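You operate a simulated robot arm through the tools that you are given. There is no shell and no other tool. Be economical: measure what you need, move in short steps, check, and stop when the job is done.

You run a simulated two-armed robot. Do the job below in one go: nothing can be reset, and whatever is moved stays where it is left.

Task
Pick up the soap bottle with one hand, pass it to the other hand and put it on the shelf of the open dryer bay. Set down upright: soap bottle.

The check looks at the end state, three seconds after you hand in, the way a careful person would. Anything else that was tipped, shoved, dropped, spilled or broken makes it a failure.

Robot
Two 7-joint arms with two-finger parallel grippers on one trunk, on a base that drives. Base frame: it is fixed to the floor where the robot stands at the start and does not move with it; the origin is under the middle of the robot, x ahead of it, y to its left, z up. Readings come in mm, degrees, newtons and seconds.
The left shoulder is at the start at [28, 101, 1276], the right one opposite. With the tool pointing down near the work surface each hand reaches from about 160 to 500 mm from the robot's upright axis, wherever it stands, measured 20 degrees to its own side. Places, roughly: shelf of the open dryer bay [700, 200, 500]. Payload 2.4 kg a hand.
The TCP of each hand is the grasp point between the finger pads, 24 mm short of the fingertips. In the tool frame z runs along the fingers and y along their closing line. The gripper opens to 68 mm. The fingers are 17 mm wide and 10 mm thick; the gripper's body (40 by 70 mm) begins 41 mm behind the TCP.
Orientation is that of the tool frame in the base frame, as [roll, pitch, yaw] about the fixed x, y, z axes, in that order (R = Rz(yaw) Ry(pitch) Rx(roll)). With the fingers straight down and closing along the base's y, the tool's x points along the base's -x, its y along +y and its z along -z.

Tools
- The arms move only by the tool arm_command. It takes "left_moves", "right_moves" or both (then of equal length, played together; a hand with none holds still); each is a list of rows, each a list of 6 numbers: the shift along the tool's x, y, z in units of 500 mm (1.0 is 500 mm), then the turn, a rotation vector about the tool's x, y, z in units of 120 degrees (1.0 is 120 degrees). In form: [[dx, dy, dz, rx, ry, rz], ...]. A call has 1 to 8 rows; each row is the pose to reach, as a shift and turn from the pose commanded when the call began, along the tool's axes at that moment. "left_fingers" and "right_fingers" are, for a hand that has rows, the opening in per cent of the stroke, from 0 (shut) to 100 (fully open), set as the call begins (left out, the last holds). A call with a number of a shift or a turn outside -1 to 1 is refused whole. Each row takes 0.2 s and may step no farther than 50 mm and 8.6 degrees from the row before; otherwise, or with a gripper value out of range, the whole call is refused. Where a pose cannot be reached the arm comes as near as it can. A force on the tool above 40 N (or 10 N above the force at the start of the call, whichever is more), or a blocked arm, ends the call early, and 0.2 s more pass. Each finger travels about 72 mm/s and halts on what it meets, pressing with about 24 N; the grip force reading is that of the motor and also rises with nothing between the fingers. The clock runs only during rows and for 0.2 s after the last one: add rows that repeat a pose to give the fingers time. It gives the time, the measured TCP pose, the force on the tool (base axes), the opening and the grip force at its end, in the units of the frame above (readings bear some noise), with the torque about the TCP (base axes, N m) and any sound that the robot's microphone picked up.
- Cameras (640 x 400 px; columns grow to the right, rows downward): "scene" is now at [94.9, 52.9, 1434.6]; the picture's right is [0.37, -0.93, 0.00], its down [-0.59, -0.23, -0.78] and it looks along [0.72, 0.28, -0.63] (base axes); focal length 259 px, centre (320, 200). "left" rides on the left gripper at [84, -11, -75] in its tool frame; the picture's right is [0.13, 0.99, 0.00], its down [-0.60, 0.08, -0.79] and it looks along [-0.79, 0.10, 0.61] (tool axes); focal length 251 px, centre (320, 200). "right" rides on the right gripper at [84, 11, -75] in its tool frame; the picture's right is [-0.13, 0.99, 0.00], its down [-0.60, -0.08, -0.79] and it looks along [-0.79, -0.10, 0.61] (tool axes); focal length 251 px, centre (320, 200). There is no depth. A picture from a camera that has moved, and an enlarged one, comes with that camera's place and axes in the base frame and with its lens. The place of the scene camera against the robot may be out by one fixed shift of up to 25 mm in any direction.
- get_image(camera): a new picture of that camera. It takes no simulated time.
- slide_trunk(by): slides the trunk up (or, below 0, down) by that many mm; the arms and the scene camera ride with it, the base frame stays. It gives what a move gives, with no picture.
- drive_base(legs): drives the robot by 1 to 6 legs, each [ahead, left, turn to the left] in mm, mm and degrees, along the robot's own axes; the way and the turn of a leg run together, so that a leg with both is an arc; at most 1500 mm and 180 degrees a leg. The arms and the cameras ride along, it lands a little off, and it stops where it bumps. It gives what a move gives.
- pan_tilt(pan, tilt): turns the head with the scene camera to pan (to the left, within 86 degrees either way) and tilt (down, from -29 to 69), counted from straight ahead of the robot. It gives what a move gives.
- close_up(camera, box): a new picture of the part [left, top, right, bottom] of that camera's present view, enlarged. It takes no simulated time.
- sign_off(): hands the job in; it is judged then, once.

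Go step by step. Nothing tells you exact positions but the pictures and the camera data: compare them with the known pose of the tool, close in by small moves and look again before you grip or let go. The budget is 120 turns and 100 pictures, counting those below and the enlarged ones. Unless the task says otherwise, let go and move clear before handing in, and close with one line.

The tools are called after ">>>" as a command line: name --argument value ..., lists and objects as JSON in quotes. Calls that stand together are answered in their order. arm_command: Moves the arms, as the interface text tells. Its arguments: {"type":"object","properties":{"left_moves":{"type":"array","items":{"type":"array","items":{"type":"number"}}},"left_fingers":{"type":"number"},"right_moves":{"type":"array","items":{"type":"array","items":{"type":"number"}}},"right_fingers":{"type":"number"}},"required":[]} The other tools are called the same way: slide_trunk (by) slides the trunk up or down; drive_base (legs) drives the base; pan_tilt (pan, tilt) turns the head that bears the scene camera; get_image (camera) takes a picture; close_up (camera, box) takes an enlarged picture of a part of a camera's view; sign_off () hands the job in.

At the start:

```text
t: 0.0
left_tool_pos: [253.5, 315.1, 1192.3]
left_tcp_rot: [179.9, 0.1, -179.8]
left_wrist_force: [0.0, 0.8, -0.2]
left_torque: [-0.02, -0.01, 0.0]
left_opening: 67.7
left_finger_force: 0.1
right_tool_pos: [326.2, 14.2, 1265.9]
right_tcp_rot: [180.0, 0.0, 179.9]
right_wrist_force: [0.0, 0.0, -0.2]
right_torque: [0.01, 0.0, -0.01]
right_opening: 68.0
right_finger_force: 0.0
trunk travel left (down, up): [-489.0, 360.0]
robot x, y, heading: [1.0, 1.7, 0.1]
head pan, tilt: [21.4, 39.1]
```

scene: 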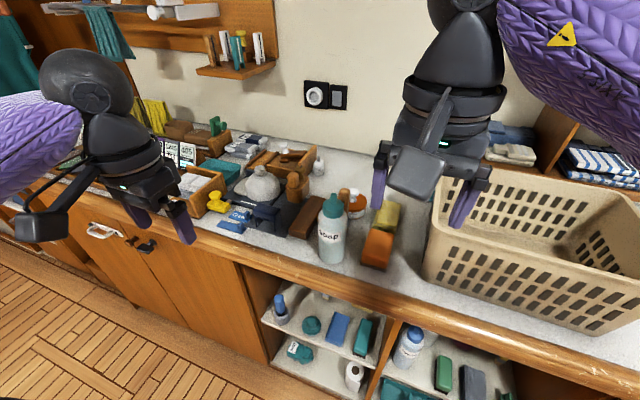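
right: 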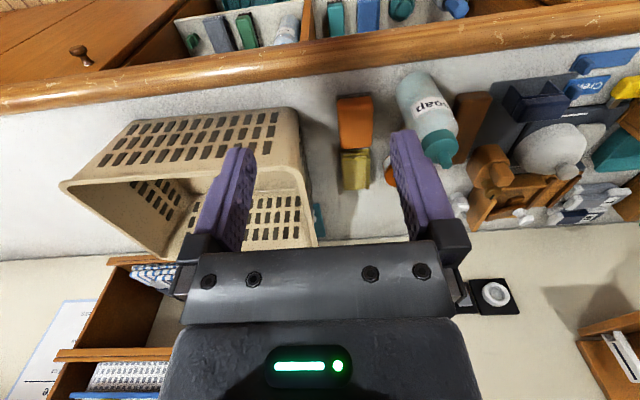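
left: 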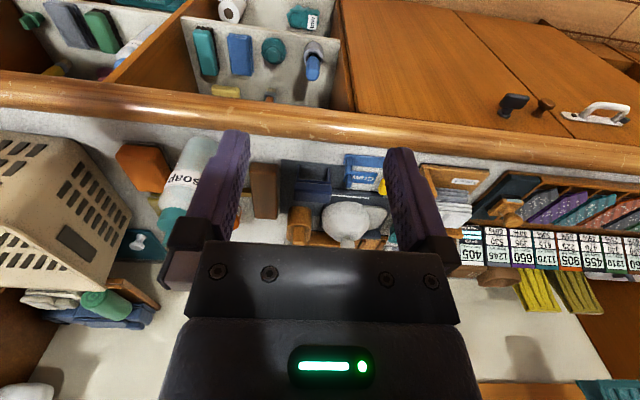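

I see the soap bottle on the counter at about [530, 178, 860], and open bays below the counter. I'll look closer at both before moving.

>>> close_up --camera "scene" --box '[230, 170, 430, 295]'

>>> close_up --camera "scene" --box '[230, 260, 454, 400]'

>>> close_up --camera "right" --box '[300, 40, 520, 220]'

```text
3.20 times, centred on (330, 232) of scene
camera zoom: at [94.9, 52.9, 1434.6], right [0.37, -0.93, 0.0], down [-0.59, -0.23, -0.78], along [0.72, 0.28, -0.63], focal length 830 px, centre (288, 96)
```

zoom: 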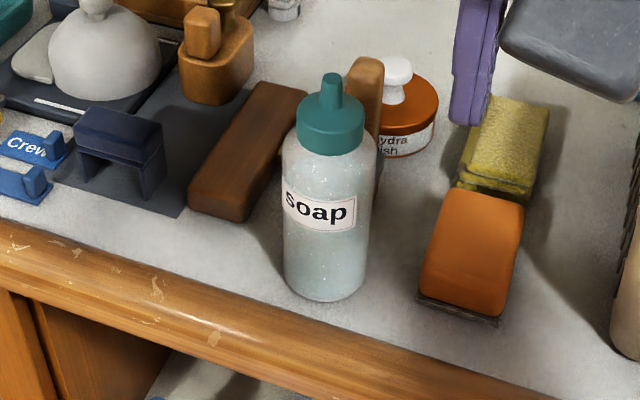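

```text
2.86 times, centred on (342, 330) of scene
camera zoom: at [94.9, 52.9, 1434.6], right [0.37, -0.93, 0.0], down [-0.59, -0.23, -0.78], along [0.72, 0.28, -0.63], focal length 741 px, centre (257, -171)
```

zoom: 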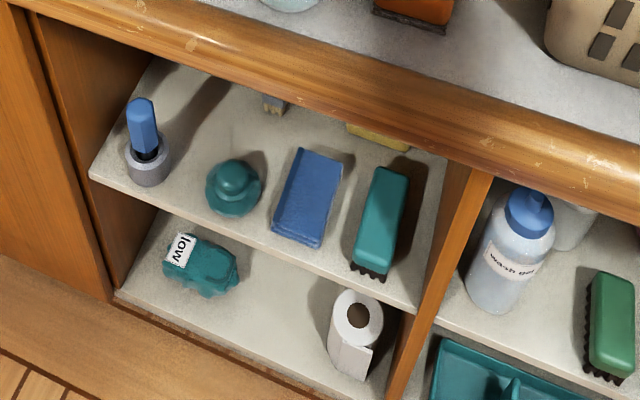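

```text
2.22 times, centred on (410, 130) of right
camera zoom: at [241.3, 23.4, 1340.1], right [0.13, 0.99, 0.0], down [0.6, -0.08, 0.79], along [0.79, -0.1, -0.61], focal length 559 px, centre (120, 356)
```

zoom: 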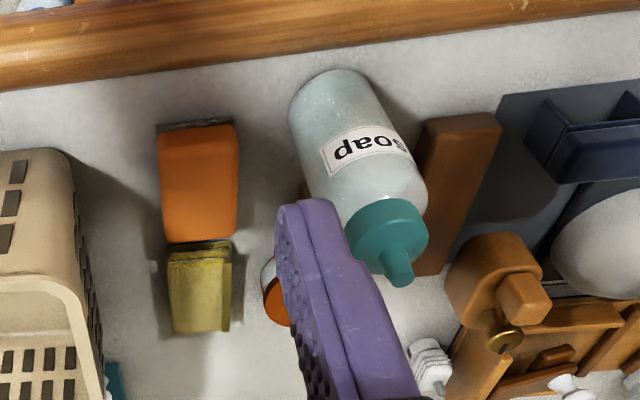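

The bottle stands about 200 mm tall beside the front edge, with the target bay under it (y about 0–400). I'll drive a bit closer, and tilt the head to see the bay and bottle better.

>>> drive_base --legs '[[100, 0, 0]]'

>>> pan_tilt --pan 15 --tilt 60

>>> get_image --camera "scene"

>>> get_image --camera "right"

```text
t: 1.1
left_tool_pos: [355.2, 314.8, 1191.8]
left_tcp_rot: [-180.0, 0.0, -180.0]
left_wrist_force: [0.0, 0.0, -1.0]
left_torque: [0.04, 0.03, 0.02]
left_opening: 67.9
left_finger_force: 0.1
right_tool_pos: [425.5, 13.0, 1266.0]
right_tcp_rot: [180.0, -0.2, 179.8]
right_wrist_force: [0.5, 0.3, 1.2]
right_torque: [-0.02, -0.02, -0.05]
right_opening: 68.2
right_finger_force: 0.0
trunk travel left (down, up): [-489.0, 360.0]
robot x, y, heading: [103.1, -0.4, -0.4]
head pan, tilt: [21.4, 39.1]
```

```text
t: 2.0
left_tool_pos: [351.8, 314.5, 1191.5]
left_tcp_rot: [-179.9, 0.0, -179.9]
left_wrist_force: [0.3, 0.2, -0.3]
left_torque: [0.03, 0.0, 0.0]
left_opening: 67.9
left_finger_force: 0.0
right_tool_pos: [424.7, 12.7, 1265.8]
right_tcp_rot: [-180.0, 0.0, 179.8]
right_wrist_force: [0.1, -0.2, -0.5]
right_torque: [0.03, -0.01, -0.01]
right_opening: 68.2
right_finger_force: 0.1
trunk travel left (down, up): [-489.0, 360.0]
robot x, y, heading: [99.0, 0.9, -0.3]
head pan, tilt: [15.0, 60.0]
```

```text
93 pictures are left
camera scene: at [177.3, 38.4, 1406.6], right [0.26, -0.97, 0.0], down [-0.84, -0.22, -0.5], along [0.48, 0.13, -0.87], focal length 259 px, centre (320, 200)
```

scene: 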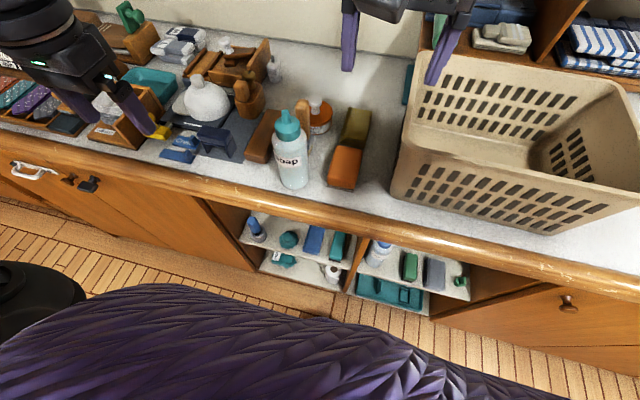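

```text
92 pictures are left
camera right: at [339.0, 22.5, 1340.1], right [0.13, 0.99, 0.0], down [0.6, -0.08, 0.79], along [0.79, -0.1, -0.61], focal length 251 px, centre (320, 200)
```

right: 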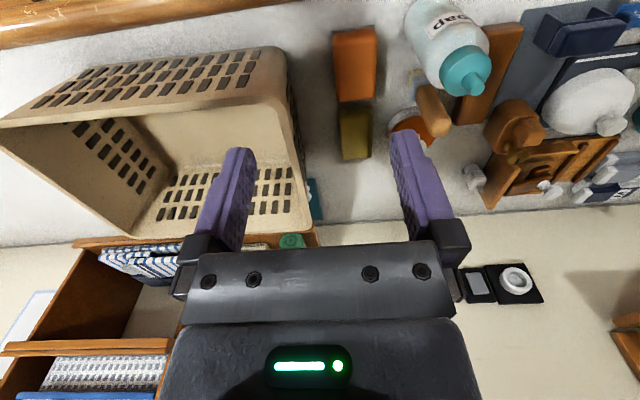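

Positions hold up: the bottle is at about [530, 180]. I'll bring the right hand lower and in front of the bottle to measure its width with the exact wrist camera.

>>> arm_command --right_moves '[[0.003, 0.051, 0.065, 0, 0, 0], [0.006, 0.103, 0.131, 0, 0, 0], [0.008, 0.154, 0.196, 0, 0, 0], [0.011, 0.206, 0.262, 0, 0, 0], [0.013, 0.257, 0.327, 0, 0, 0], [0.016, 0.309, 0.393, 0, 0, 0], [0.018, 0.36, 0.458, 0, 0, 0], [0.018, 0.36, 0.458, 0, 0, 0]]' --left_moves '[[0, 0.05, 0, 0, 0, 0], [0, 0.1, 0, 0, 0, 0], [0, 0.15, 0, 0, 0, 0], [0, 0.2, 0, 0, 0, 0], [0, 0.2, 0, 0, 0, 0], [0, 0.2, 0, 0, 0, 0], [0, 0.2, 0, 0, 0, 0], [0, 0.2, 0, 0, 0, 0]]'

>>> get_image --camera "right"

>>> get_image --camera "scene"

```text
t: 3.8
left_tool_pos: [353.8, 413.2, 1192.1]
left_tcp_rot: [-180.0, 0.1, -180.0]
left_wrist_force: [-0.4, -0.5, 0.1]
left_torque: [0.01, -0.01, -0.01]
left_opening: 68.1
left_finger_force: 0.1
right_tool_pos: [406.4, 163.6, 1040.5]
right_tcp_rot: [-180.0, 0.0, 179.8]
right_wrist_force: [-0.2, 0.5, 0.6]
right_torque: [-0.03, 0.01, -0.04]
right_opening: 68.0
right_finger_force: 0.0
right hand out of reach, approached as far as the arm can: row 6, 7, 8
trunk travel left (down, up): [-489.0, 360.0]
robot x, y, heading: [98.5, 3.5, -0.1]
head pan, tilt: [15.0, 60.0]
```

```text
91 pictures are left
camera right: at [321.2, 172.4, 1115.1], right [0.13, 0.99, 0.0], down [0.6, -0.08, 0.79], along [0.79, -0.1, -0.61], focal length 251 px, centre (320, 200)
```

right: 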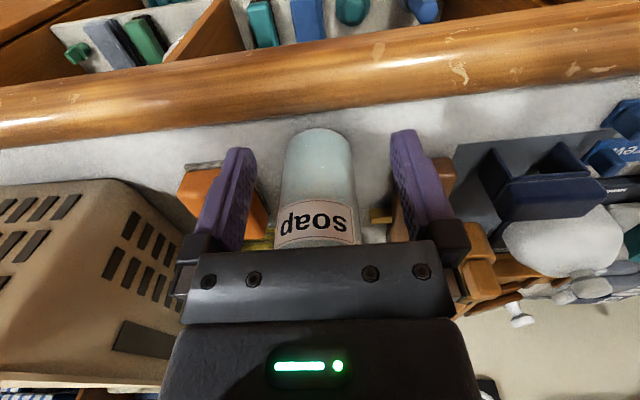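

```text
90 pictures are left
camera scene: at [177.3, 38.3, 1406.5], right [0.26, -0.97, 0.0], down [-0.84, -0.22, -0.5], along [0.48, 0.13, -0.87], focal length 259 px, centre (320, 200)
```

scene: 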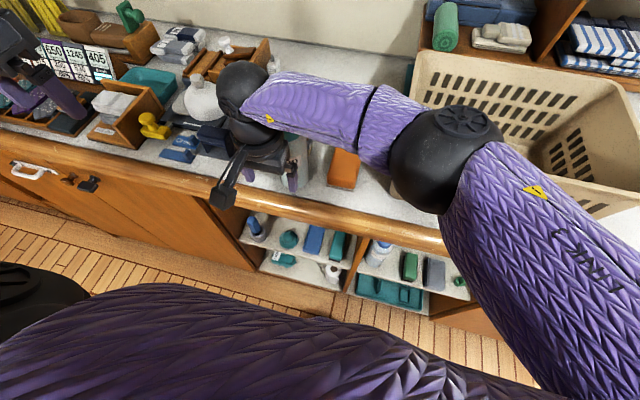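

Triangulating from the wrist views, the counter is at z≈930, and the bottle's axis is at about [487, 155] with the cap top near 1108. The right hand doesn't reach well across the body, so I'll raise it and drive left so the bottle sits in its area.

>>> arm_command --right_moves '[[0.06, -0.05, -0.08, 0, 0, 0], [0.1, -0.1, -0.16, 0, 0, 0], [0.1, -0.15, -0.24, 0, 0, 0], [0.1, -0.2, -0.3, 0, 0, 0], [0.1, -0.2, -0.3, 0, 0, 0]]'

>>> drive_base --legs '[[0, 240, 0]]'

>>> pan_tilt --pan -8 --tilt 52

>>> get_image --camera "scene"

>>> get_image --camera "right"

```text
refused: row 1 steps farther than a row can; nothing moved
```

```text
t: 5.5
left_tool_pos: [358.5, 651.4, 1192.3]
left_tcp_rot: [-179.9, 0.0, 179.6]
left_wrist_force: [0.2, 0.7, 0.1]
left_torque: [-0.01, 0.02, -0.01]
left_opening: 68.1
left_finger_force: 0.1
right_tool_pos: [409.6, 399.6, 1041.3]
right_tcp_rot: [179.9, -0.1, 179.4]
right_wrist_force: [0.1, -0.1, -0.1]
right_torque: [0.02, 0.02, 0.03]
right_opening: 68.0
right_finger_force: 0.0
trunk travel left (down, up): [-489.0, 360.0]
robot x, y, heading: [103.1, 237.5, -0.8]
head pan, tilt: [15.0, 60.0]
```

```text
t: 6.4
left_tool_pos: [358.7, 649.7, 1193.8]
left_tcp_rot: [-179.9, 0.0, 179.7]
left_wrist_force: [0.8, 0.2, 0.1]
left_torque: [-0.01, -0.04, 0.0]
left_opening: 67.9
left_finger_force: 0.1
right_tool_pos: [407.7, 399.2, 1041.4]
right_tcp_rot: [179.9, 0.0, 179.5]
right_wrist_force: [-0.6, 0.3, 0.5]
right_torque: [0.0, 0.02, -0.02]
right_opening: 68.0
right_finger_force: 0.0
trunk travel left (down, up): [-489.0, 360.0]
robot x, y, heading: [98.1, 236.1, -0.7]
head pan, tilt: [-8.0, 52.0]
```

```text
89 pictures are left
camera scene: at [188.7, 249.3, 1416.4], right [-0.15, -0.99, 0.0], down [-0.78, 0.12, -0.62], along [0.61, -0.09, -0.79], focal length 259 px, centre (320, 200)
```

scene: 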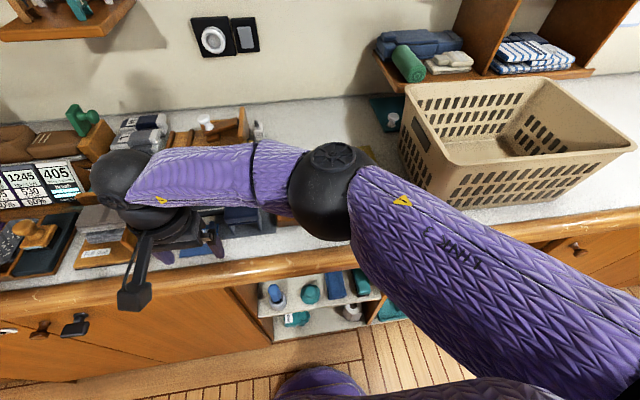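

```text
88 pictures are left
camera right: at [324.3, 409.8, 1115.5], right [0.14, 0.99, 0.0], down [0.6, -0.09, 0.79], along [0.79, -0.11, -0.61], focal length 251 px, centre (320, 200)
```

right: 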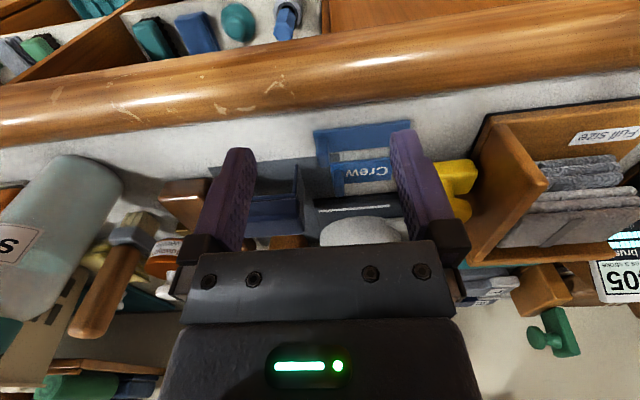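

The drive went ahead with the hand still low but it touched nothing. Now I'll raise the right hand and move it toward above the bottle, staying back a little so the wrist camera sees it.

>>> arm_command --right_moves '[[0, 0, -0.09, 0, 0, 0], [0, 0, -0.18, 0, 0, 0], [0, 0, -0.27, 0, 0, 0], [0, -0.09, -0.3, 0, 0, 0], [0, -0.18, -0.3, 0, 0, 0], [0, -0.27, -0.3, 0, 0, 0], [0, -0.36, -0.3, 0, 0, 0], [0, -0.45, -0.3, 0, 0, 0]]'

>>> get_image --camera "right"

>>> get_image --camera "scene"

```text
t: 8.2
left_tool_pos: [359.0, 651.8, 1193.1]
left_tcp_rot: [179.9, 0.0, 179.6]
left_wrist_force: [0.1, -0.4, 1.2]
left_torque: [-0.01, -0.01, 0.02]
left_opening: 68.1
left_finger_force: 0.0
right_tool_pos: [406.1, 174.7, 1189.1]
right_tcp_rot: [180.0, 0.0, 179.4]
right_wrist_force: [0.6, -0.3, 0.1]
right_torque: [0.02, -0.04, -0.01]
right_opening: 67.8
right_finger_force: 0.2
trunk travel left (down, up): [-489.0, 360.0]
robot x, y, heading: [99.7, 237.2, -0.3]
head pan, tilt: [-8.0, 52.0]
```

```text
87 pictures are left
camera right: at [321.6, 185.1, 1263.3], right [0.14, 0.99, 0.0], down [0.6, -0.09, 0.79], along [0.79, -0.11, -0.61], focal length 251 px, centre (320, 200)
```

right: 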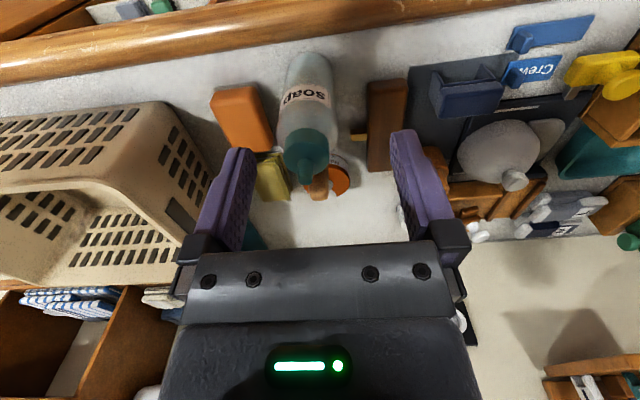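

```text
86 pictures are left
camera scene: at [188.5, 248.3, 1416.4], right [-0.15, -0.99, 0.0], down [-0.78, 0.12, -0.62], along [0.61, -0.09, -0.79], focal length 259 px, centre (320, 200)
```

scene: 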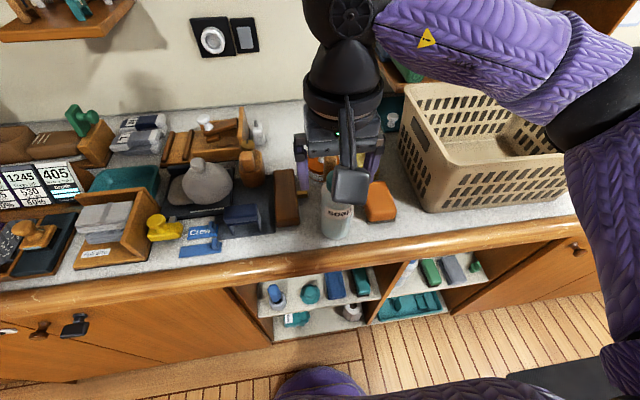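

>>> close_up --camera "right" --box '[250, 40, 410, 220]'

>>> close_up --camera "scene" --box '[280, 140, 420, 260]'

```text
2.22 times, centred on (330, 130) of right
camera zoom: at [321.6, 185.1, 1263.3], right [0.14, 0.99, 0.0], down [0.6, -0.09, 0.79], along [0.79, -0.11, -0.61], focal length 559 px, centre (298, 356)
```

zoom: 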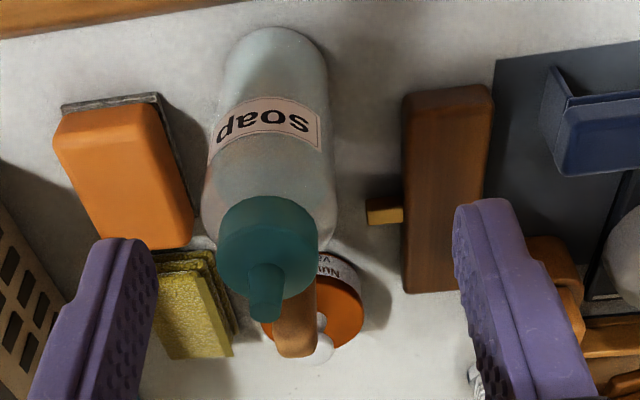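

```text
3.33 times, centred on (350, 200) of scene
camera zoom: at [188.5, 248.3, 1416.4], right [-0.15, -0.99, 0.0], down [-0.78, 0.12, -0.62], along [0.61, -0.09, -0.79], focal length 864 px, centre (220, 200)
```

zoom: 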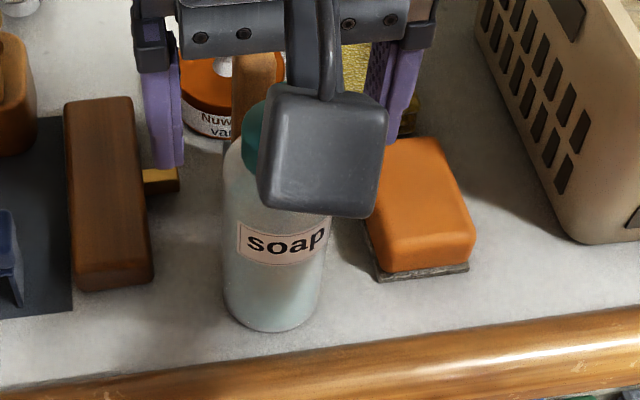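

The nozzle tip triangulates to [477, 151, 1118], body about 63 mm across, cap ring about 41 mm. My plan is right hand from above on the nozzle, then left hand horizontally on the cap ring with its camera on top, so first I roll both wrists.

>>> arm_command --right_moves '[[0, 0, 0, 0, 0, -0.047], [0, 0, 0, 0, 0, -0.094], [0, 0, 0, 0, 0, -0.141], [0, 0, 0, 0, 0, -0.188], [0, 0, 0, 0, 0, -0.234], [0, 0, 0, 0, 0, -0.281], [0, 0, 0, 0, 0, -0.328], [0, 0, 0, 0, 0, -0.375]]' --left_moves '[[0, 0, 0, 0, 0, 0.0625], [0, 0, 0, 0, 0, 0.125], [0, 0, 0, 0, 0, 0.1875], [0, 0, 0, 0, 0, 0.25], [0, 0, 0, 0, 0, 0.3125], [0, 0, 0, 0, 0, 0.375], [0, 0, 0, 0, 0, 0.4375], [0, 0, 0, 0, 0, 0.5]]'

>>> arm_command --right_moves '[[0, 0, 0, 0, 0, -0.047], [0, 0, 0, 0, 0, -0.094], [0, 0, 0, 0, 0, -0.141], [0, 0, 0, 0, 0, -0.188], [0, 0, 0, 0, 0, -0.234], [0, 0, 0, 0, 0, -0.281], [0, 0, 0, 0, 0, -0.328], [0, 0, 0, 0, 0, -0.375]]' --left_moves '[[0, 0, 0, 0, 0, 0.0625], [0, 0, 0, 0, 0, 0.125], [0, 0, 0, 0, 0, 0.1875], [0, 0, 0, 0, 0, 0.25], [0, 0, 0, 0, 0, 0.3125], [0, 0, 0, 0, 0, 0.375], [0, 0, 0, 0, 0, 0.4375], [0, 0, 0, 0, 0, 0.5]]'

```text
t: 10.0
left_tool_pos: [358.2, 649.7, 1192.8]
left_tcp_rot: [-180.0, 0.0, 119.4]
left_wrist_force: [0.0, 0.2, 0.7]
left_torque: [-0.02, 0.0, 0.03]
left_opening: 67.9
left_finger_force: 0.0
right_tool_pos: [406.4, 174.7, 1191.3]
right_tcp_rot: [180.0, 0.1, -135.5]
right_wrist_force: [0.1, 0.2, -0.1]
right_torque: [-0.04, 0.02, 0.02]
right_opening: 68.0
right_finger_force: 0.0
trunk travel left (down, up): [-489.0, 360.0]
robot x, y, heading: [100.0, 237.7, -0.7]
head pan, tilt: [-8.0, 52.0]
```

```text
t: 11.8
left_tool_pos: [358.7, 649.9, 1193.0]
left_tcp_rot: [179.9, 0.0, 59.4]
left_wrist_force: [0.2, 0.1, 0.2]
left_torque: [0.01, 0.01, -0.01]
left_opening: 68.1
left_finger_force: 0.1
right_tool_pos: [362.7, 191.3, 1194.6]
right_tcp_rot: [179.9, -0.1, -93.7]
right_wrist_force: [0.3, 0.1, -0.1]
right_torque: [-0.05, 0.0, 0.0]
right_opening: 67.9
right_finger_force: 0.1
right hand out of reach, approached as far as the arm can: row 6, 7, 8
trunk travel left (down, up): [-489.0, 360.0]
robot x, y, heading: [102.1, 242.7, -0.7]
head pan, tilt: [-8.0, 52.0]
```

The left wrist rolls freely; the right nears its limit, so I'll back it off to about -120° yaw while finishing the left roll.

>>> arm_command --right_moves '[[0, 0, 0, 0, 0, 0.035], [0, 0, 0, 0, 0, 0.07], [0, 0, 0, 0, 0, 0.105], [0, 0, 0, 0, 0, 0.14], [0, 0, 0, 0, 0, 0.175], [0, 0, 0, 0, 0, 0.21], [0, 0, 0, 0, 0, 0.25], [0, 0, 0, 0, 0, 0.25]]' --left_moves '[[0, 0, 0, 0, 0, 0.0625], [0, 0, 0, 0, 0, 0.125], [0, 0, 0, 0, 0, 0.1875], [0, 0, 0, 0, 0, 0.25], [0, 0, 0, 0, 0, 0.3125], [0, 0, 0, 0, 0, 0.375], [0, 0, 0, 0, 0, 0.4375], [0, 0, 0, 0, 0, 0.495]]'

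```text
t: 13.6
left_tool_pos: [357.3, 651.1, 1192.9]
left_tcp_rot: [-180.0, 0.0, 3.6]
left_wrist_force: [0.1, 0.4, 0.0]
left_torque: [-0.02, 0.01, -0.01]
left_opening: 67.9
left_finger_force: 0.0
left hand out of reach, approached as far as the arm can: row 8
right_tool_pos: [362.7, 189.8, 1194.2]
right_tcp_rot: [179.9, 0.0, -123.9]
right_wrist_force: [0.0, 0.3, -0.2]
right_torque: [0.02, -0.02, -0.01]
right_opening: 68.0
right_finger_force: 0.1
trunk travel left (down, up): [-489.0, 360.0]
robot x, y, heading: [100.7, 238.2, -0.5]
head pan, tilt: [-8.0, 52.0]
```

>>> arm_command --left_moves '[[0, 0, 0, 0, 0.0625, 0], [0, 0, 0, 0, 0.125, 0], [0, 0, 0, 0, 0.1875, 0], [0, 0, 0, 0, 0.25, 0], [0, 0, 0, 0, 0.3125, 0], [0, 0, 0, 0, 0.375, 0], [0, 0, 0, 0, 0.4375, 0], [0, 0, 0, 0, 0.5, 0]]'

>>> get_image --camera "left"

```text
t: 15.4
left_tool_pos: [372.3, 639.3, 1191.4]
left_tcp_rot: [179.9, -60.1, 3.7]
left_wrist_force: [0.7, 0.3, 0.6]
left_torque: [0.0, 0.02, 0.0]
left_opening: 67.8
left_finger_force: 0.0
left hand out of reach, approached as far as the arm can: row 5, 6, 7, 8
right_tool_pos: [363.4, 188.9, 1193.8]
right_tcp_rot: [179.9, 0.1, -123.9]
right_wrist_force: [-0.6, 0.2, 0.0]
right_torque: [0.0, -0.01, 0.0]
right_opening: 67.7
right_finger_force: 0.0
trunk travel left (down, up): [-489.0, 360.0]
robot x, y, heading: [99.5, 240.2, -0.5]
head pan, tilt: [-8.0, 52.0]
```

```text
83 pictures are left
camera left: at [349.7, 648.7, 1301.1], right [0.13, -0.99, 0.11], down [-0.98, -0.14, -0.13], along [0.14, -0.09, -0.99], focal length 251 px, centre (320, 200)
```

left: 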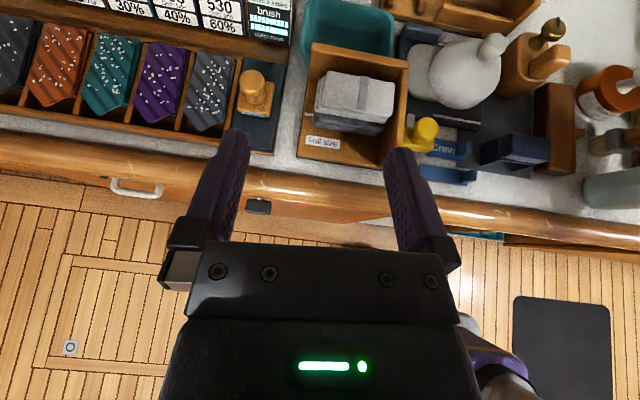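

>>> arm_command --left_moves '[[-0.004, 0.05, -0.007, 0, 0.0, 0], [-0.008, 0.1, -0.013, 0, 0.03, 0], [-0.012, 0.15, -0.02, 0, 0.06, 0], [-0.016, 0.2, -0.026, 0, 0.1, 0], [-0.02, 0.25, -0.033, 0, 0.14, 0], [-0.024, 0.3, -0.04, 0, 0.18, 0], [-0.028, 0.35, -0.046, 0, 0.22, 0], [-0.03, 0.4, -0.052, 0, 0.25, 0]]'

>>> get_image --camera "left"

>>> get_image --camera "scene"

```text
t: 17.2
left_tool_pos: [400.1, 453.3, 1117.7]
left_tcp_rot: [152.1, -90.0, 31.5]
left_wrist_force: [0.3, -1.0, -0.5]
left_torque: [0.0, 0.0, 0.11]
left_opening: 68.2
left_finger_force: 0.0
left hand out of reach, approached as far as the arm can: row 3, 4, 5, 6, 7, 8
right_tool_pos: [364.2, 188.1, 1193.5]
right_tcp_rot: [179.9, 0.0, -123.9]
right_wrist_force: [0.3, -0.1, -0.7]
right_torque: [-0.01, -0.01, 0.0]
right_opening: 67.8
right_finger_force: 0.1
trunk travel left (down, up): [-489.0, 360.0]
robot x, y, heading: [100.4, 237.5, -0.6]
head pan, tilt: [-8.0, 52.0]
```

```text
82 pictures are left
camera left: at [324.9, 458.8, 1201.2], right [0.07, -0.99, 0.13], down [-0.79, -0.13, -0.6], along [0.61, -0.06, -0.79], focal length 251 px, centre (320, 200)
```

left: 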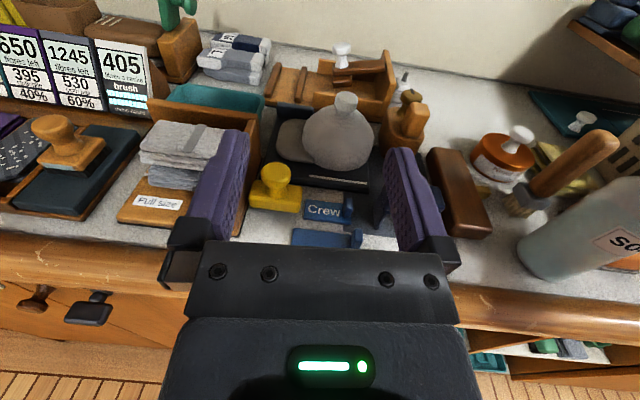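

```text
81 pictures are left
camera scene: at [191.1, 247.7, 1416.2], right [-0.15, -0.99, 0.0], down [-0.78, 0.12, -0.61], along [0.61, -0.09, -0.79], focal length 259 px, centre (320, 200)
```

scene: 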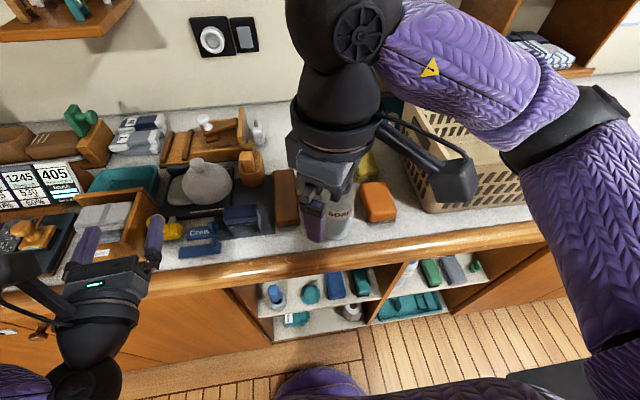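

Left hand is horizontal with its camera on top, as wanted. Now the right hand goes above the nozzle, staying 18 mm clear of it.

>>> arm_command --right_moves '[[-0.016, -0.057, 0, 0, 0, 0], [-0.032, -0.114, 0, 0, 0, 0], [-0.049, -0.171, 0, 0, 0, 0], [-0.065, -0.229, 0, 0, 0, 0], [-0.065, -0.229, 0.067, 0, 0, 0], [-0.065, -0.229, 0.067, 0, 0, 0]]'

>>> get_image --camera "right"

>>> get_image --camera "left"

```text
t: 18.6
left_tool_pos: [400.1, 452.5, 1118.7]
left_tcp_rot: [26.6, -89.9, 157.0]
left_wrist_force: [0.0, -0.1, 1.1]
left_torque: [-0.02, 0.01, 0.0]
left_opening: 68.0
left_finger_force: 0.1
right_tool_pos: [461.6, 158.2, 1185.8]
right_tcp_rot: [179.9, 0.0, -124.0]
right_wrist_force: [0.2, -0.4, -0.5]
right_torque: [-0.02, 0.0, 0.01]
right_opening: 67.9
right_finger_force: 0.1
right hand out of reach, approached as far as the arm can: row 4, 5, 6
trunk travel left (down, up): [-489.0, 360.0]
robot x, y, heading: [95.4, 236.9, -0.6]
head pan, tilt: [-8.0, 52.0]
```

```text
80 pictures are left
camera right: at [405.3, 93.3, 1261.0], right [-0.75, 0.66, 0.0], down [0.4, 0.46, 0.79], along [0.52, 0.6, -0.61], focal length 251 px, centre (320, 200)
```

right: 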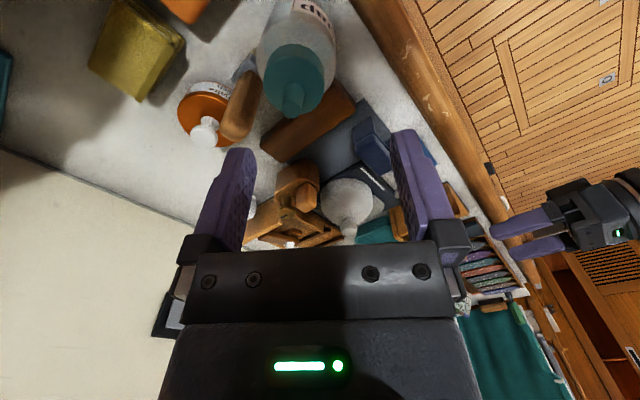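

```text
79 pictures are left
camera left: at [323.5, 458.5, 1201.6], right [0.06, -0.99, 0.13], down [-0.79, -0.13, -0.6], along [0.62, -0.06, -0.79], focal length 251 px, centre (320, 200)
```

left: 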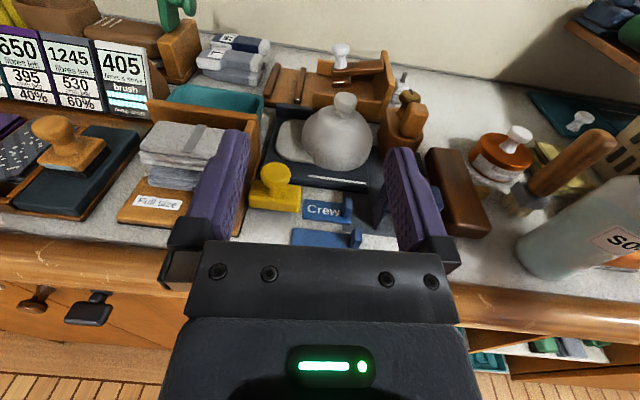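

The right hand is at its reach limit here, so I'll drive 60 mm closer.

>>> drive_base --legs '[[60, 0, 0]]'

```text
t: 19.6
left_tool_pos: [459.3, 451.9, 1118.0]
left_tcp_rot: [-104.2, -90.0, -72.1]
left_wrist_force: [0.5, 0.3, 0.3]
left_torque: [-0.01, 0.02, 0.0]
left_opening: 67.9
left_finger_force: 0.1
right_tool_pos: [521.8, 158.9, 1186.4]
right_tcp_rot: [179.9, 0.0, -123.9]
right_wrist_force: [0.3, -0.8, -1.5]
right_torque: [-0.01, -0.01, -0.03]
right_opening: 68.0
right_finger_force: 0.1
trunk travel left (down, up): [-489.0, 360.0]
robot x, y, heading: [156.5, 237.9, -0.8]
head pan, tilt: [-8.0, 52.0]
```

>>> arm_command --right_moves '[[0.03, 0.033, 0, 0, 0, 0], [0.063, 0.066, 0, 0, 0, 0], [0.063, 0.066, 0.036, 0, 0, 0], [0.063, 0.066, 0.07, 0, 0, 0], [0.063, 0.066, 0.07, 0, 0, 0]]' --right_fingers 60

>>> get_image --camera "right"

>>> get_image --camera "scene"

```text
t: 20.8
left_tool_pos: [458.1, 451.7, 1118.9]
left_tcp_rot: [28.2, -89.9, 155.6]
left_wrist_force: [-0.5, 0.2, -0.4]
left_torque: [-0.03, 0.01, -0.01]
left_opening: 68.1
left_finger_force: 0.0
right_tool_pos: [473.7, 150.6, 1151.2]
right_tcp_rot: [-180.0, 0.0, -123.8]
right_wrist_force: [-0.9, -0.3, 0.4]
right_torque: [-0.01, 0.0, 0.0]
right_opening: 40.8
right_finger_force: 0.1
trunk travel left (down, up): [-489.0, 360.0]
robot x, y, heading: [157.9, 240.2, -0.6]
head pan, tilt: [-8.0, 52.0]
```

```text
78 pictures are left
camera right: at [418.3, 85.2, 1225.4], right [-0.75, 0.66, 0.0], down [0.4, 0.46, 0.79], along [0.52, 0.6, -0.61], focal length 251 px, centre (320, 200)
```

right: 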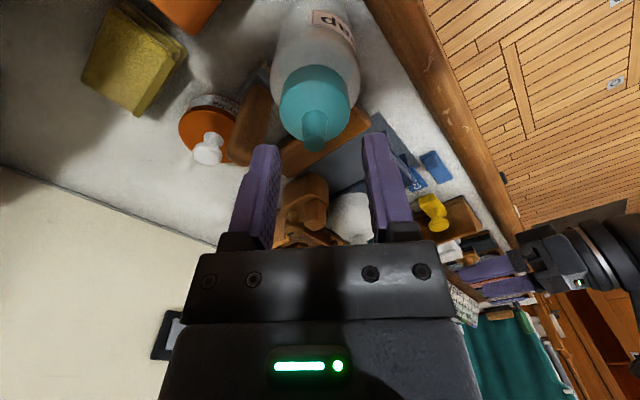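

```text
77 pictures are left
camera scene: at [248.5, 248.4, 1416.4], right [-0.15, -0.99, 0.0], down [-0.78, 0.12, -0.62], along [0.61, -0.09, -0.79], focal length 259 px, centre (320, 200)
```

scene: 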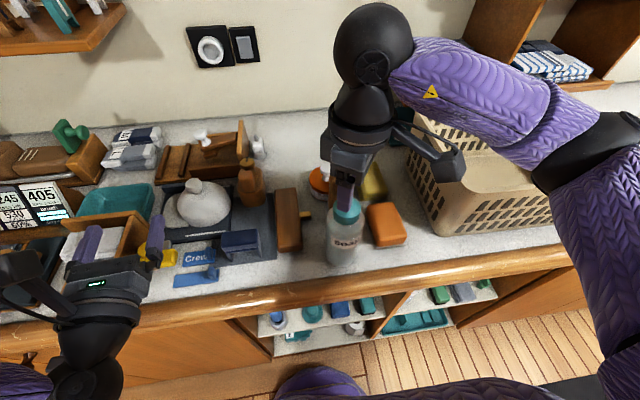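

>>> close_up --camera "right" --box '[240, 60, 400, 220]'

>>> close_up --camera "scene" --box '[290, 160, 400, 270]'

```text
2.50 times, centred on (320, 140) of right
camera zoom: at [418.3, 85.2, 1225.4], right [-0.75, 0.66, 0.0], down [0.4, 0.46, 0.79], along [0.52, 0.6, -0.61], focal length 629 px, centre (320, 350)
```

zoom: 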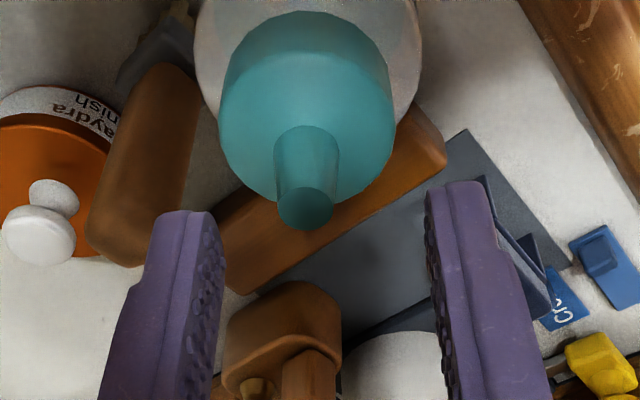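

```text
3.64 times, centred on (345, 215) of scene
camera zoom: at [248.5, 248.4, 1416.4], right [-0.15, -0.99, 0.0], down [-0.78, 0.12, -0.62], along [0.61, -0.09, -0.79], focal length 943 px, centre (229, 146)
```

zoom: 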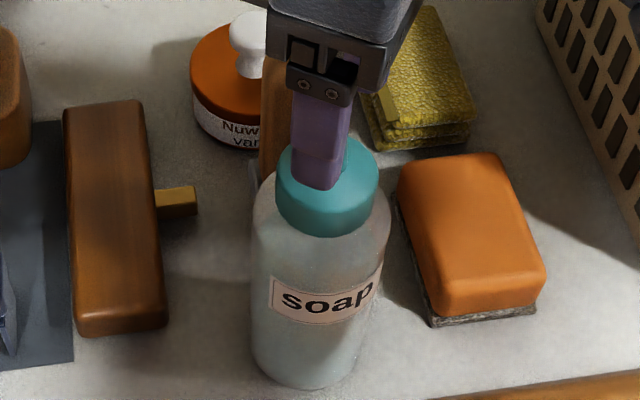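

Nozzle tip refines to [479, 151, 1118]. Descend so the tips sit just above the cap ring.

>>> arm_command --right_moves '[[-0.006, -0.008, 0, 0, 0, 0], [-0.006, -0.008, 0.028, 0, 0, 0], [-0.006, -0.008, 0.056, 0, 0, 0], [-0.006, -0.008, 0.056, 0, 0, 0]]'

>>> get_image --camera "right"

```text
t: 21.8
left_tool_pos: [458.8, 451.3, 1118.0]
left_tcp_rot: [29.5, -89.9, 154.3]
left_wrist_force: [0.2, -0.5, -0.2]
left_torque: [0.02, 0.02, 0.0]
left_opening: 68.1
left_finger_force: 0.1
right_tool_pos: [481.4, 150.8, 1124.9]
right_tcp_rot: [180.0, 0.0, -123.7]
right_wrist_force: [-0.6, 1.0, -0.1]
right_torque: [-0.03, 0.01, -0.01]
right_opening: 40.6
right_finger_force: 0.1
trunk travel left (down, up): [-489.0, 360.0]
robot x, y, heading: [159.7, 237.3, -0.6]
head pan, tilt: [-8.0, 52.0]
```

```text
74 pictures are left
camera right: at [425.6, 85.4, 1197.6], right [-0.75, 0.66, 0.0], down [0.4, 0.46, 0.79], along [0.52, 0.6, -0.61], focal length 251 px, centre (320, 200)
```

right: 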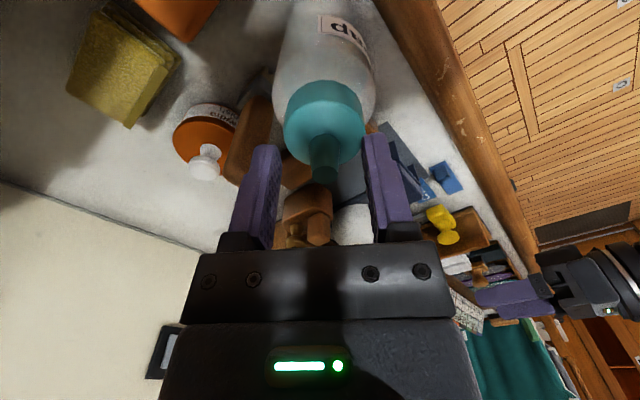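

>>> arm_command --right_moves '[[0, 0, 0, 0, 0, 0], [0, 0, 0, 0, 0, 0], [0, 0, 0, 0, 0, 0], [0, 0, 0, 0, 0, 0]]' --right_fingers 0

>>> close_up --camera "right" --box '[240, 60, 400, 220]'

```text
t: 22.8
left_tool_pos: [457.8, 451.3, 1116.8]
left_tcp_rot: [28.0, -89.9, 155.5]
left_wrist_force: [1.1, -0.2, -0.9]
left_torque: [0.02, -0.02, 0.0]
left_opening: 67.7
left_finger_force: 0.1
right_tool_pos: [482.4, 150.5, 1122.6]
right_tcp_rot: [179.9, 0.0, -123.8]
right_wrist_force: [-0.7, -0.7, 0.0]
right_torque: [-0.01, 0.0, 0.0]
right_opening: 24.4
right_finger_force: 24.0
trunk travel left (down, up): [-489.0, 360.0]
robot x, y, heading: [158.5, 240.3, -0.4]
head pan, tilt: [-8.0, 52.0]
```

```text
2.50 times, centred on (320, 140) of right
camera zoom: at [425.6, 85.4, 1197.7], right [-0.75, 0.66, 0.0], down [0.4, 0.46, 0.79], along [0.52, 0.6, -0.61], focal length 629 px, centre (320, 350)
```

zoom: 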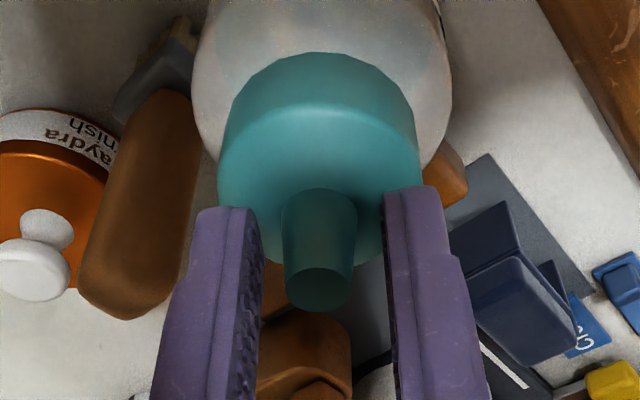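

The fingers stopped at 24 mm, wider than the nozzle looks. I'll test with a lift of a few millimetres.

>>> arm_command --right_moves '[[0, 0, -0.006, 0, 0, 0], [0, 0, -0.012, 0, 0, 0], [0, 0, -0.012, 0, 0, 0]]'

>>> close_up --camera "right" --box '[240, 0, 400, 220]'

>>> close_up --camera "scene" --box '[290, 160, 400, 270]'

```text
t: 23.6
left_tool_pos: [458.9, 451.1, 1118.5]
left_tcp_rot: [31.1, -89.9, 152.7]
left_wrist_force: [0.3, -0.1, -1.0]
left_torque: [0.0, 0.01, 0.01]
left_opening: 68.2
left_finger_force: 0.1
right_tool_pos: [481.8, 151.3, 1129.3]
right_tcp_rot: [179.9, 0.0, -123.8]
right_wrist_force: [0.1, 0.6, -2.2]
right_torque: [0.05, 0.01, 0.0]
right_opening: 24.0
right_finger_force: 24.4
trunk travel left (down, up): [-489.0, 360.0]
robot x, y, heading: [160.1, 242.2, -0.4]
head pan, tilt: [-8.0, 52.0]
```

```text
1.82 times, centred on (320, 110) of right
camera zoom: at [425.2, 85.5, 1204.3], right [-0.75, 0.66, 0.0], down [0.4, 0.46, 0.79], along [0.52, 0.6, -0.61], focal length 457 px, centre (320, 364)
```

zoom: 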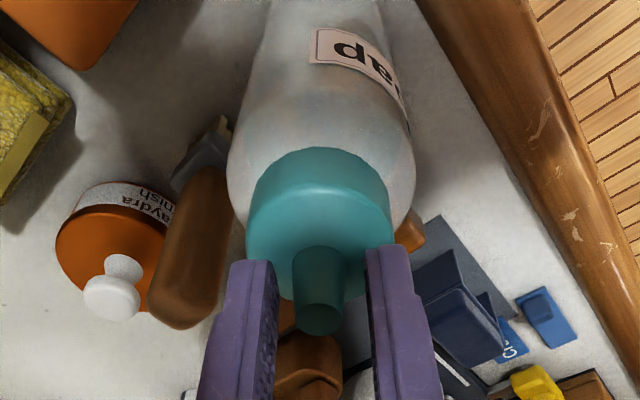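

```text
3.64 times, centred on (345, 215) of scene
camera zoom: at [248.7, 248.4, 1416.4], right [-0.15, -0.99, 0.0], down [-0.78, 0.12, -0.62], along [0.61, -0.09, -0.79], focal length 943 px, centre (229, 146)
```

zoom: 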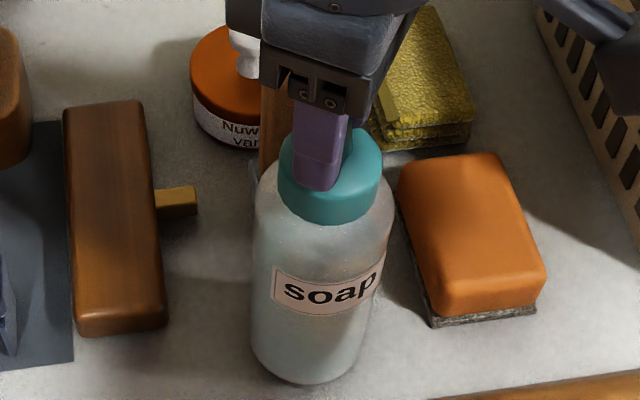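

The bottle is held (about 2.2 N weight) with no slip. I'll lift it 60 mm, shift it 40 mm left, and check the hold.

>>> arm_command --right_moves '[[0, 0, -0.03, 0, 0, 0], [0, 0, -0.06, 0, 0, 0], [0, 0, -0.09, 0, 0, 0], [0, 0, -0.12, 0, 0, 0], [-0.033, 0.0225, -0.12, 0, 0, 0], [-0.066, 0.045, -0.12, 0, 0, 0], [-0.066, 0.045, -0.12, 0, 0, 0]]'

>>> get_image --camera "right"

>>> get_image --camera "left"

>>> get_image --camera "scene"

```text
t: 25.2
left_tool_pos: [458.9, 452.1, 1118.7]
left_tcp_rot: [27.4, -89.9, 156.3]
left_wrist_force: [0.2, -0.3, -0.7]
left_torque: [0.0, 0.01, -0.01]
left_opening: 68.2
left_finger_force: 0.1
right_tool_pos: [479.4, 189.6, 1191.3]
right_tcp_rot: [179.9, 0.0, -123.7]
right_wrist_force: [0.8, 0.2, -2.2]
right_torque: [-0.04, 0.02, -0.01]
right_opening: 24.0
right_finger_force: 23.8
trunk travel left (down, up): [-489.0, 360.0]
robot x, y, heading: [160.9, 242.8, -0.8]
head pan, tilt: [-8.0, 52.0]
```

```text
70 pictures are left
camera right: at [423.7, 124.5, 1264.8], right [-0.75, 0.66, 0.0], down [0.4, 0.46, 0.79], along [0.52, 0.6, -0.61], focal length 251 px, centre (320, 200)
```

right: 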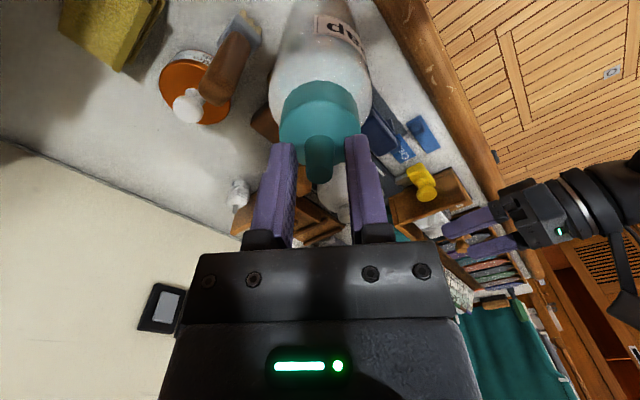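

```text
69 pictures are left
camera left: at [383.2, 457.9, 1201.6], right [0.06, -0.99, 0.13], down [-0.79, -0.13, -0.6], along [0.62, -0.06, -0.79], focal length 251 px, centre (320, 200)
```

left: 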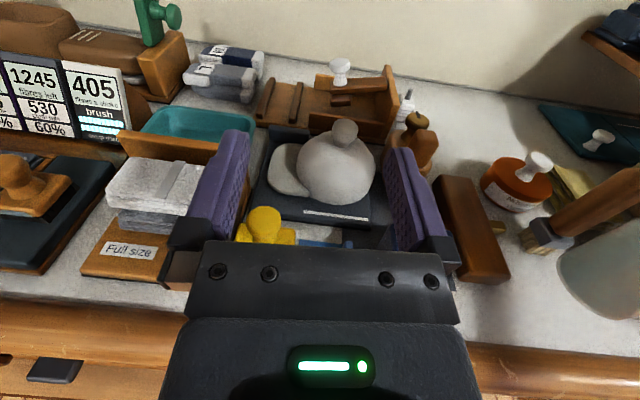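

```text
68 pictures are left
camera scene: at [248.7, 248.3, 1416.4], right [-0.15, -0.99, 0.0], down [-0.78, 0.12, -0.62], along [0.61, -0.09, -0.79], focal length 259 px, centre (320, 200)
```

scene: 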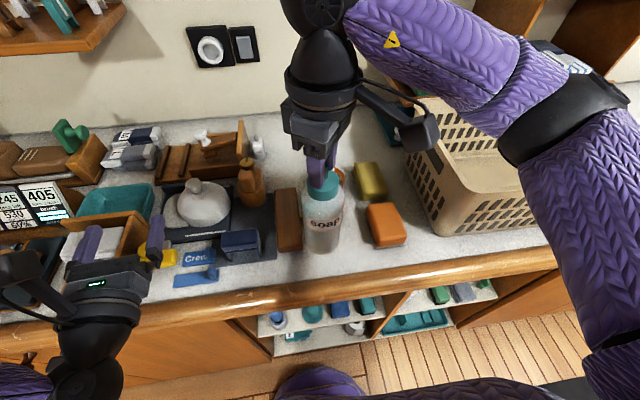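

Bottle is held steady, its axis at about [479, 190] and cap ring at z≈1152. I'll bring the left hand to a pre-grasp 100 mm short of it, fingers level and angled 30° to the right.

>>> arm_command --left_moves '[[0.01, 0.052, -0.02, -0.035, 0, 0], [0.02, 0.104, -0.04, -0.07, 0, 0], [0.03, 0.156, -0.06, -0.105, 0, 0], [0.04, 0.208, -0.08, -0.14, 0, 0], [0.05, 0.26, -0.1, -0.175, 0, 0], [0.06, 0.312, -0.12, -0.21, 0, 0], [0.07, 0.364, -0.14, -0.245, 0, 0], [0.07, 0.416, -0.159, -0.279, 0, 0]]'

>>> get_image --camera "left"

>>> get_image --camera "scene"

```text
t: 27.0
left_tool_pos: [404.9, 218.5, 1127.1]
left_tcp_rot: [-13.2, -89.9, 163.3]
left_wrist_force: [-0.3, -0.4, -0.2]
left_torque: [0.0, -0.01, -0.01]
left_opening: 67.9
left_finger_force: 0.0
left hand out of reach, approached as far as the arm can: row 1, 2, 3, 4, 5, 6, 7, 8
right_tool_pos: [480.5, 188.8, 1192.2]
right_tcp_rot: [179.9, 0.0, -123.7]
right_wrist_force: [0.1, 0.4, -3.1]
right_torque: [-0.01, -0.01, -0.01]
right_opening: 23.6
right_finger_force: 23.7
trunk travel left (down, up): [-489.0, 360.0]
robot x, y, heading: [158.2, 238.9, -0.5]
head pan, tilt: [-8.0, 52.0]
```

```text
67 pictures are left
camera left: at [345.4, 264.9, 1210.4], right [-0.49, -0.86, 0.13], down [-0.73, 0.33, -0.61], along [0.48, -0.39, -0.78], focal length 251 px, centre (320, 200)
```

left: 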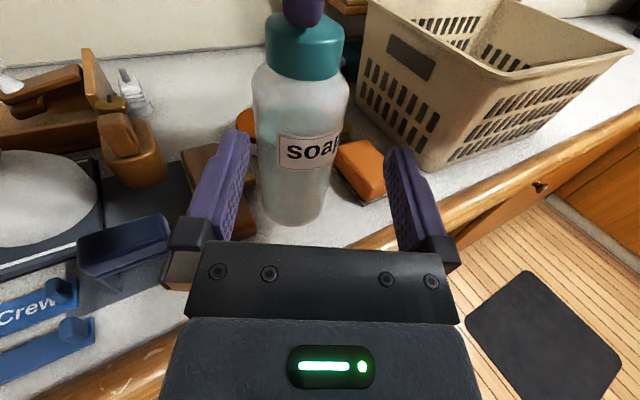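

```text
66 pictures are left
camera scene: at [248.7, 247.9, 1416.4], right [-0.15, -0.99, 0.0], down [-0.78, 0.12, -0.62], along [0.61, -0.09, -0.79], focal length 259 px, centre (320, 200)
```

scene: 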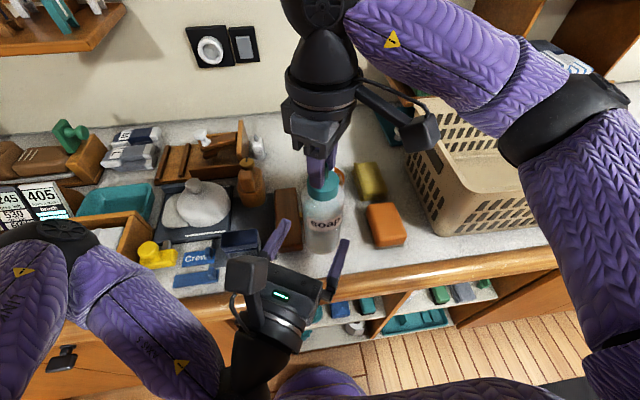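

>>> close_up --camera "left" --box '[230, 0, 380, 120]'

```text
3.33 times, centred on (305, 60) of left
camera zoom: at [345.4, 264.9, 1210.4], right [-0.49, -0.86, 0.13], down [-0.73, 0.33, -0.61], along [0.48, -0.39, -0.78], focal length 838 px, centre (370, 667)
```

zoom: 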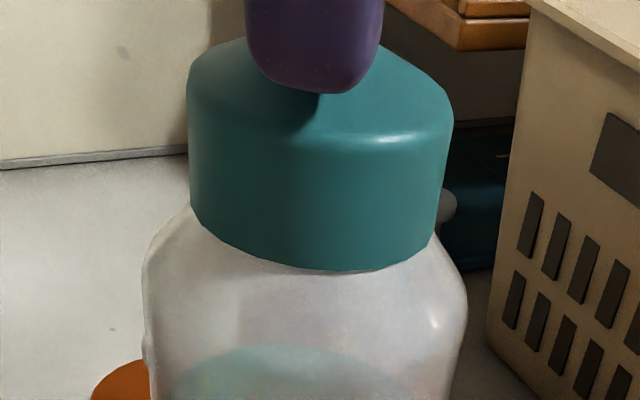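

The ring spans z 1143–1162, and the hand needs about 12 mm lateral, 26 mm up and 78 mm forward. First align sideways and upward.

>>> arm_command --left_moves '[[0.017, -0.008, 0.01, 0, 0, 0], [0.034, -0.016, 0.02, 0, 0, 0], [0.051, -0.0235, 0.03, 0, 0, 0], [0.051, -0.0235, 0.03, 0, 0, 0], [0.051, -0.0235, 0.03, 0, 0, 0]]'

>>> get_image --camera "left"

```text
t: 28.2
left_tool_pos: [430.7, 217.5, 1142.5]
left_tcp_rot: [-10.7, -89.8, 160.7]
left_wrist_force: [0.1, -0.1, 0.2]
left_torque: [-0.01, -0.02, 0.02]
left_opening: 68.2
left_finger_force: 0.0
left hand out of reach, approached as far as the arm can: row 1, 2, 3, 4, 5
right_tool_pos: [480.8, 190.3, 1189.3]
right_tcp_rot: [179.9, 0.0, -123.7]
right_wrist_force: [0.0, -0.7, -2.3]
right_torque: [-0.02, 0.0, 0.02]
right_opening: 23.6
right_finger_force: 24.2
trunk travel left (down, up): [-489.0, 360.0]
robot x, y, heading: [158.4, 237.5, -0.4]
head pan, tilt: [-8.0, 52.0]
```

```text
64 pictures are left
camera left: at [370.3, 263.6, 1226.1], right [-0.49, -0.86, 0.13], down [-0.73, 0.33, -0.61], along [0.48, -0.39, -0.79], focal length 251 px, centre (320, 200)
```

left: 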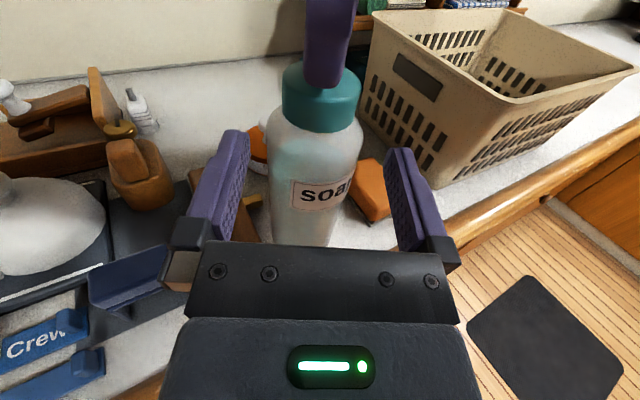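

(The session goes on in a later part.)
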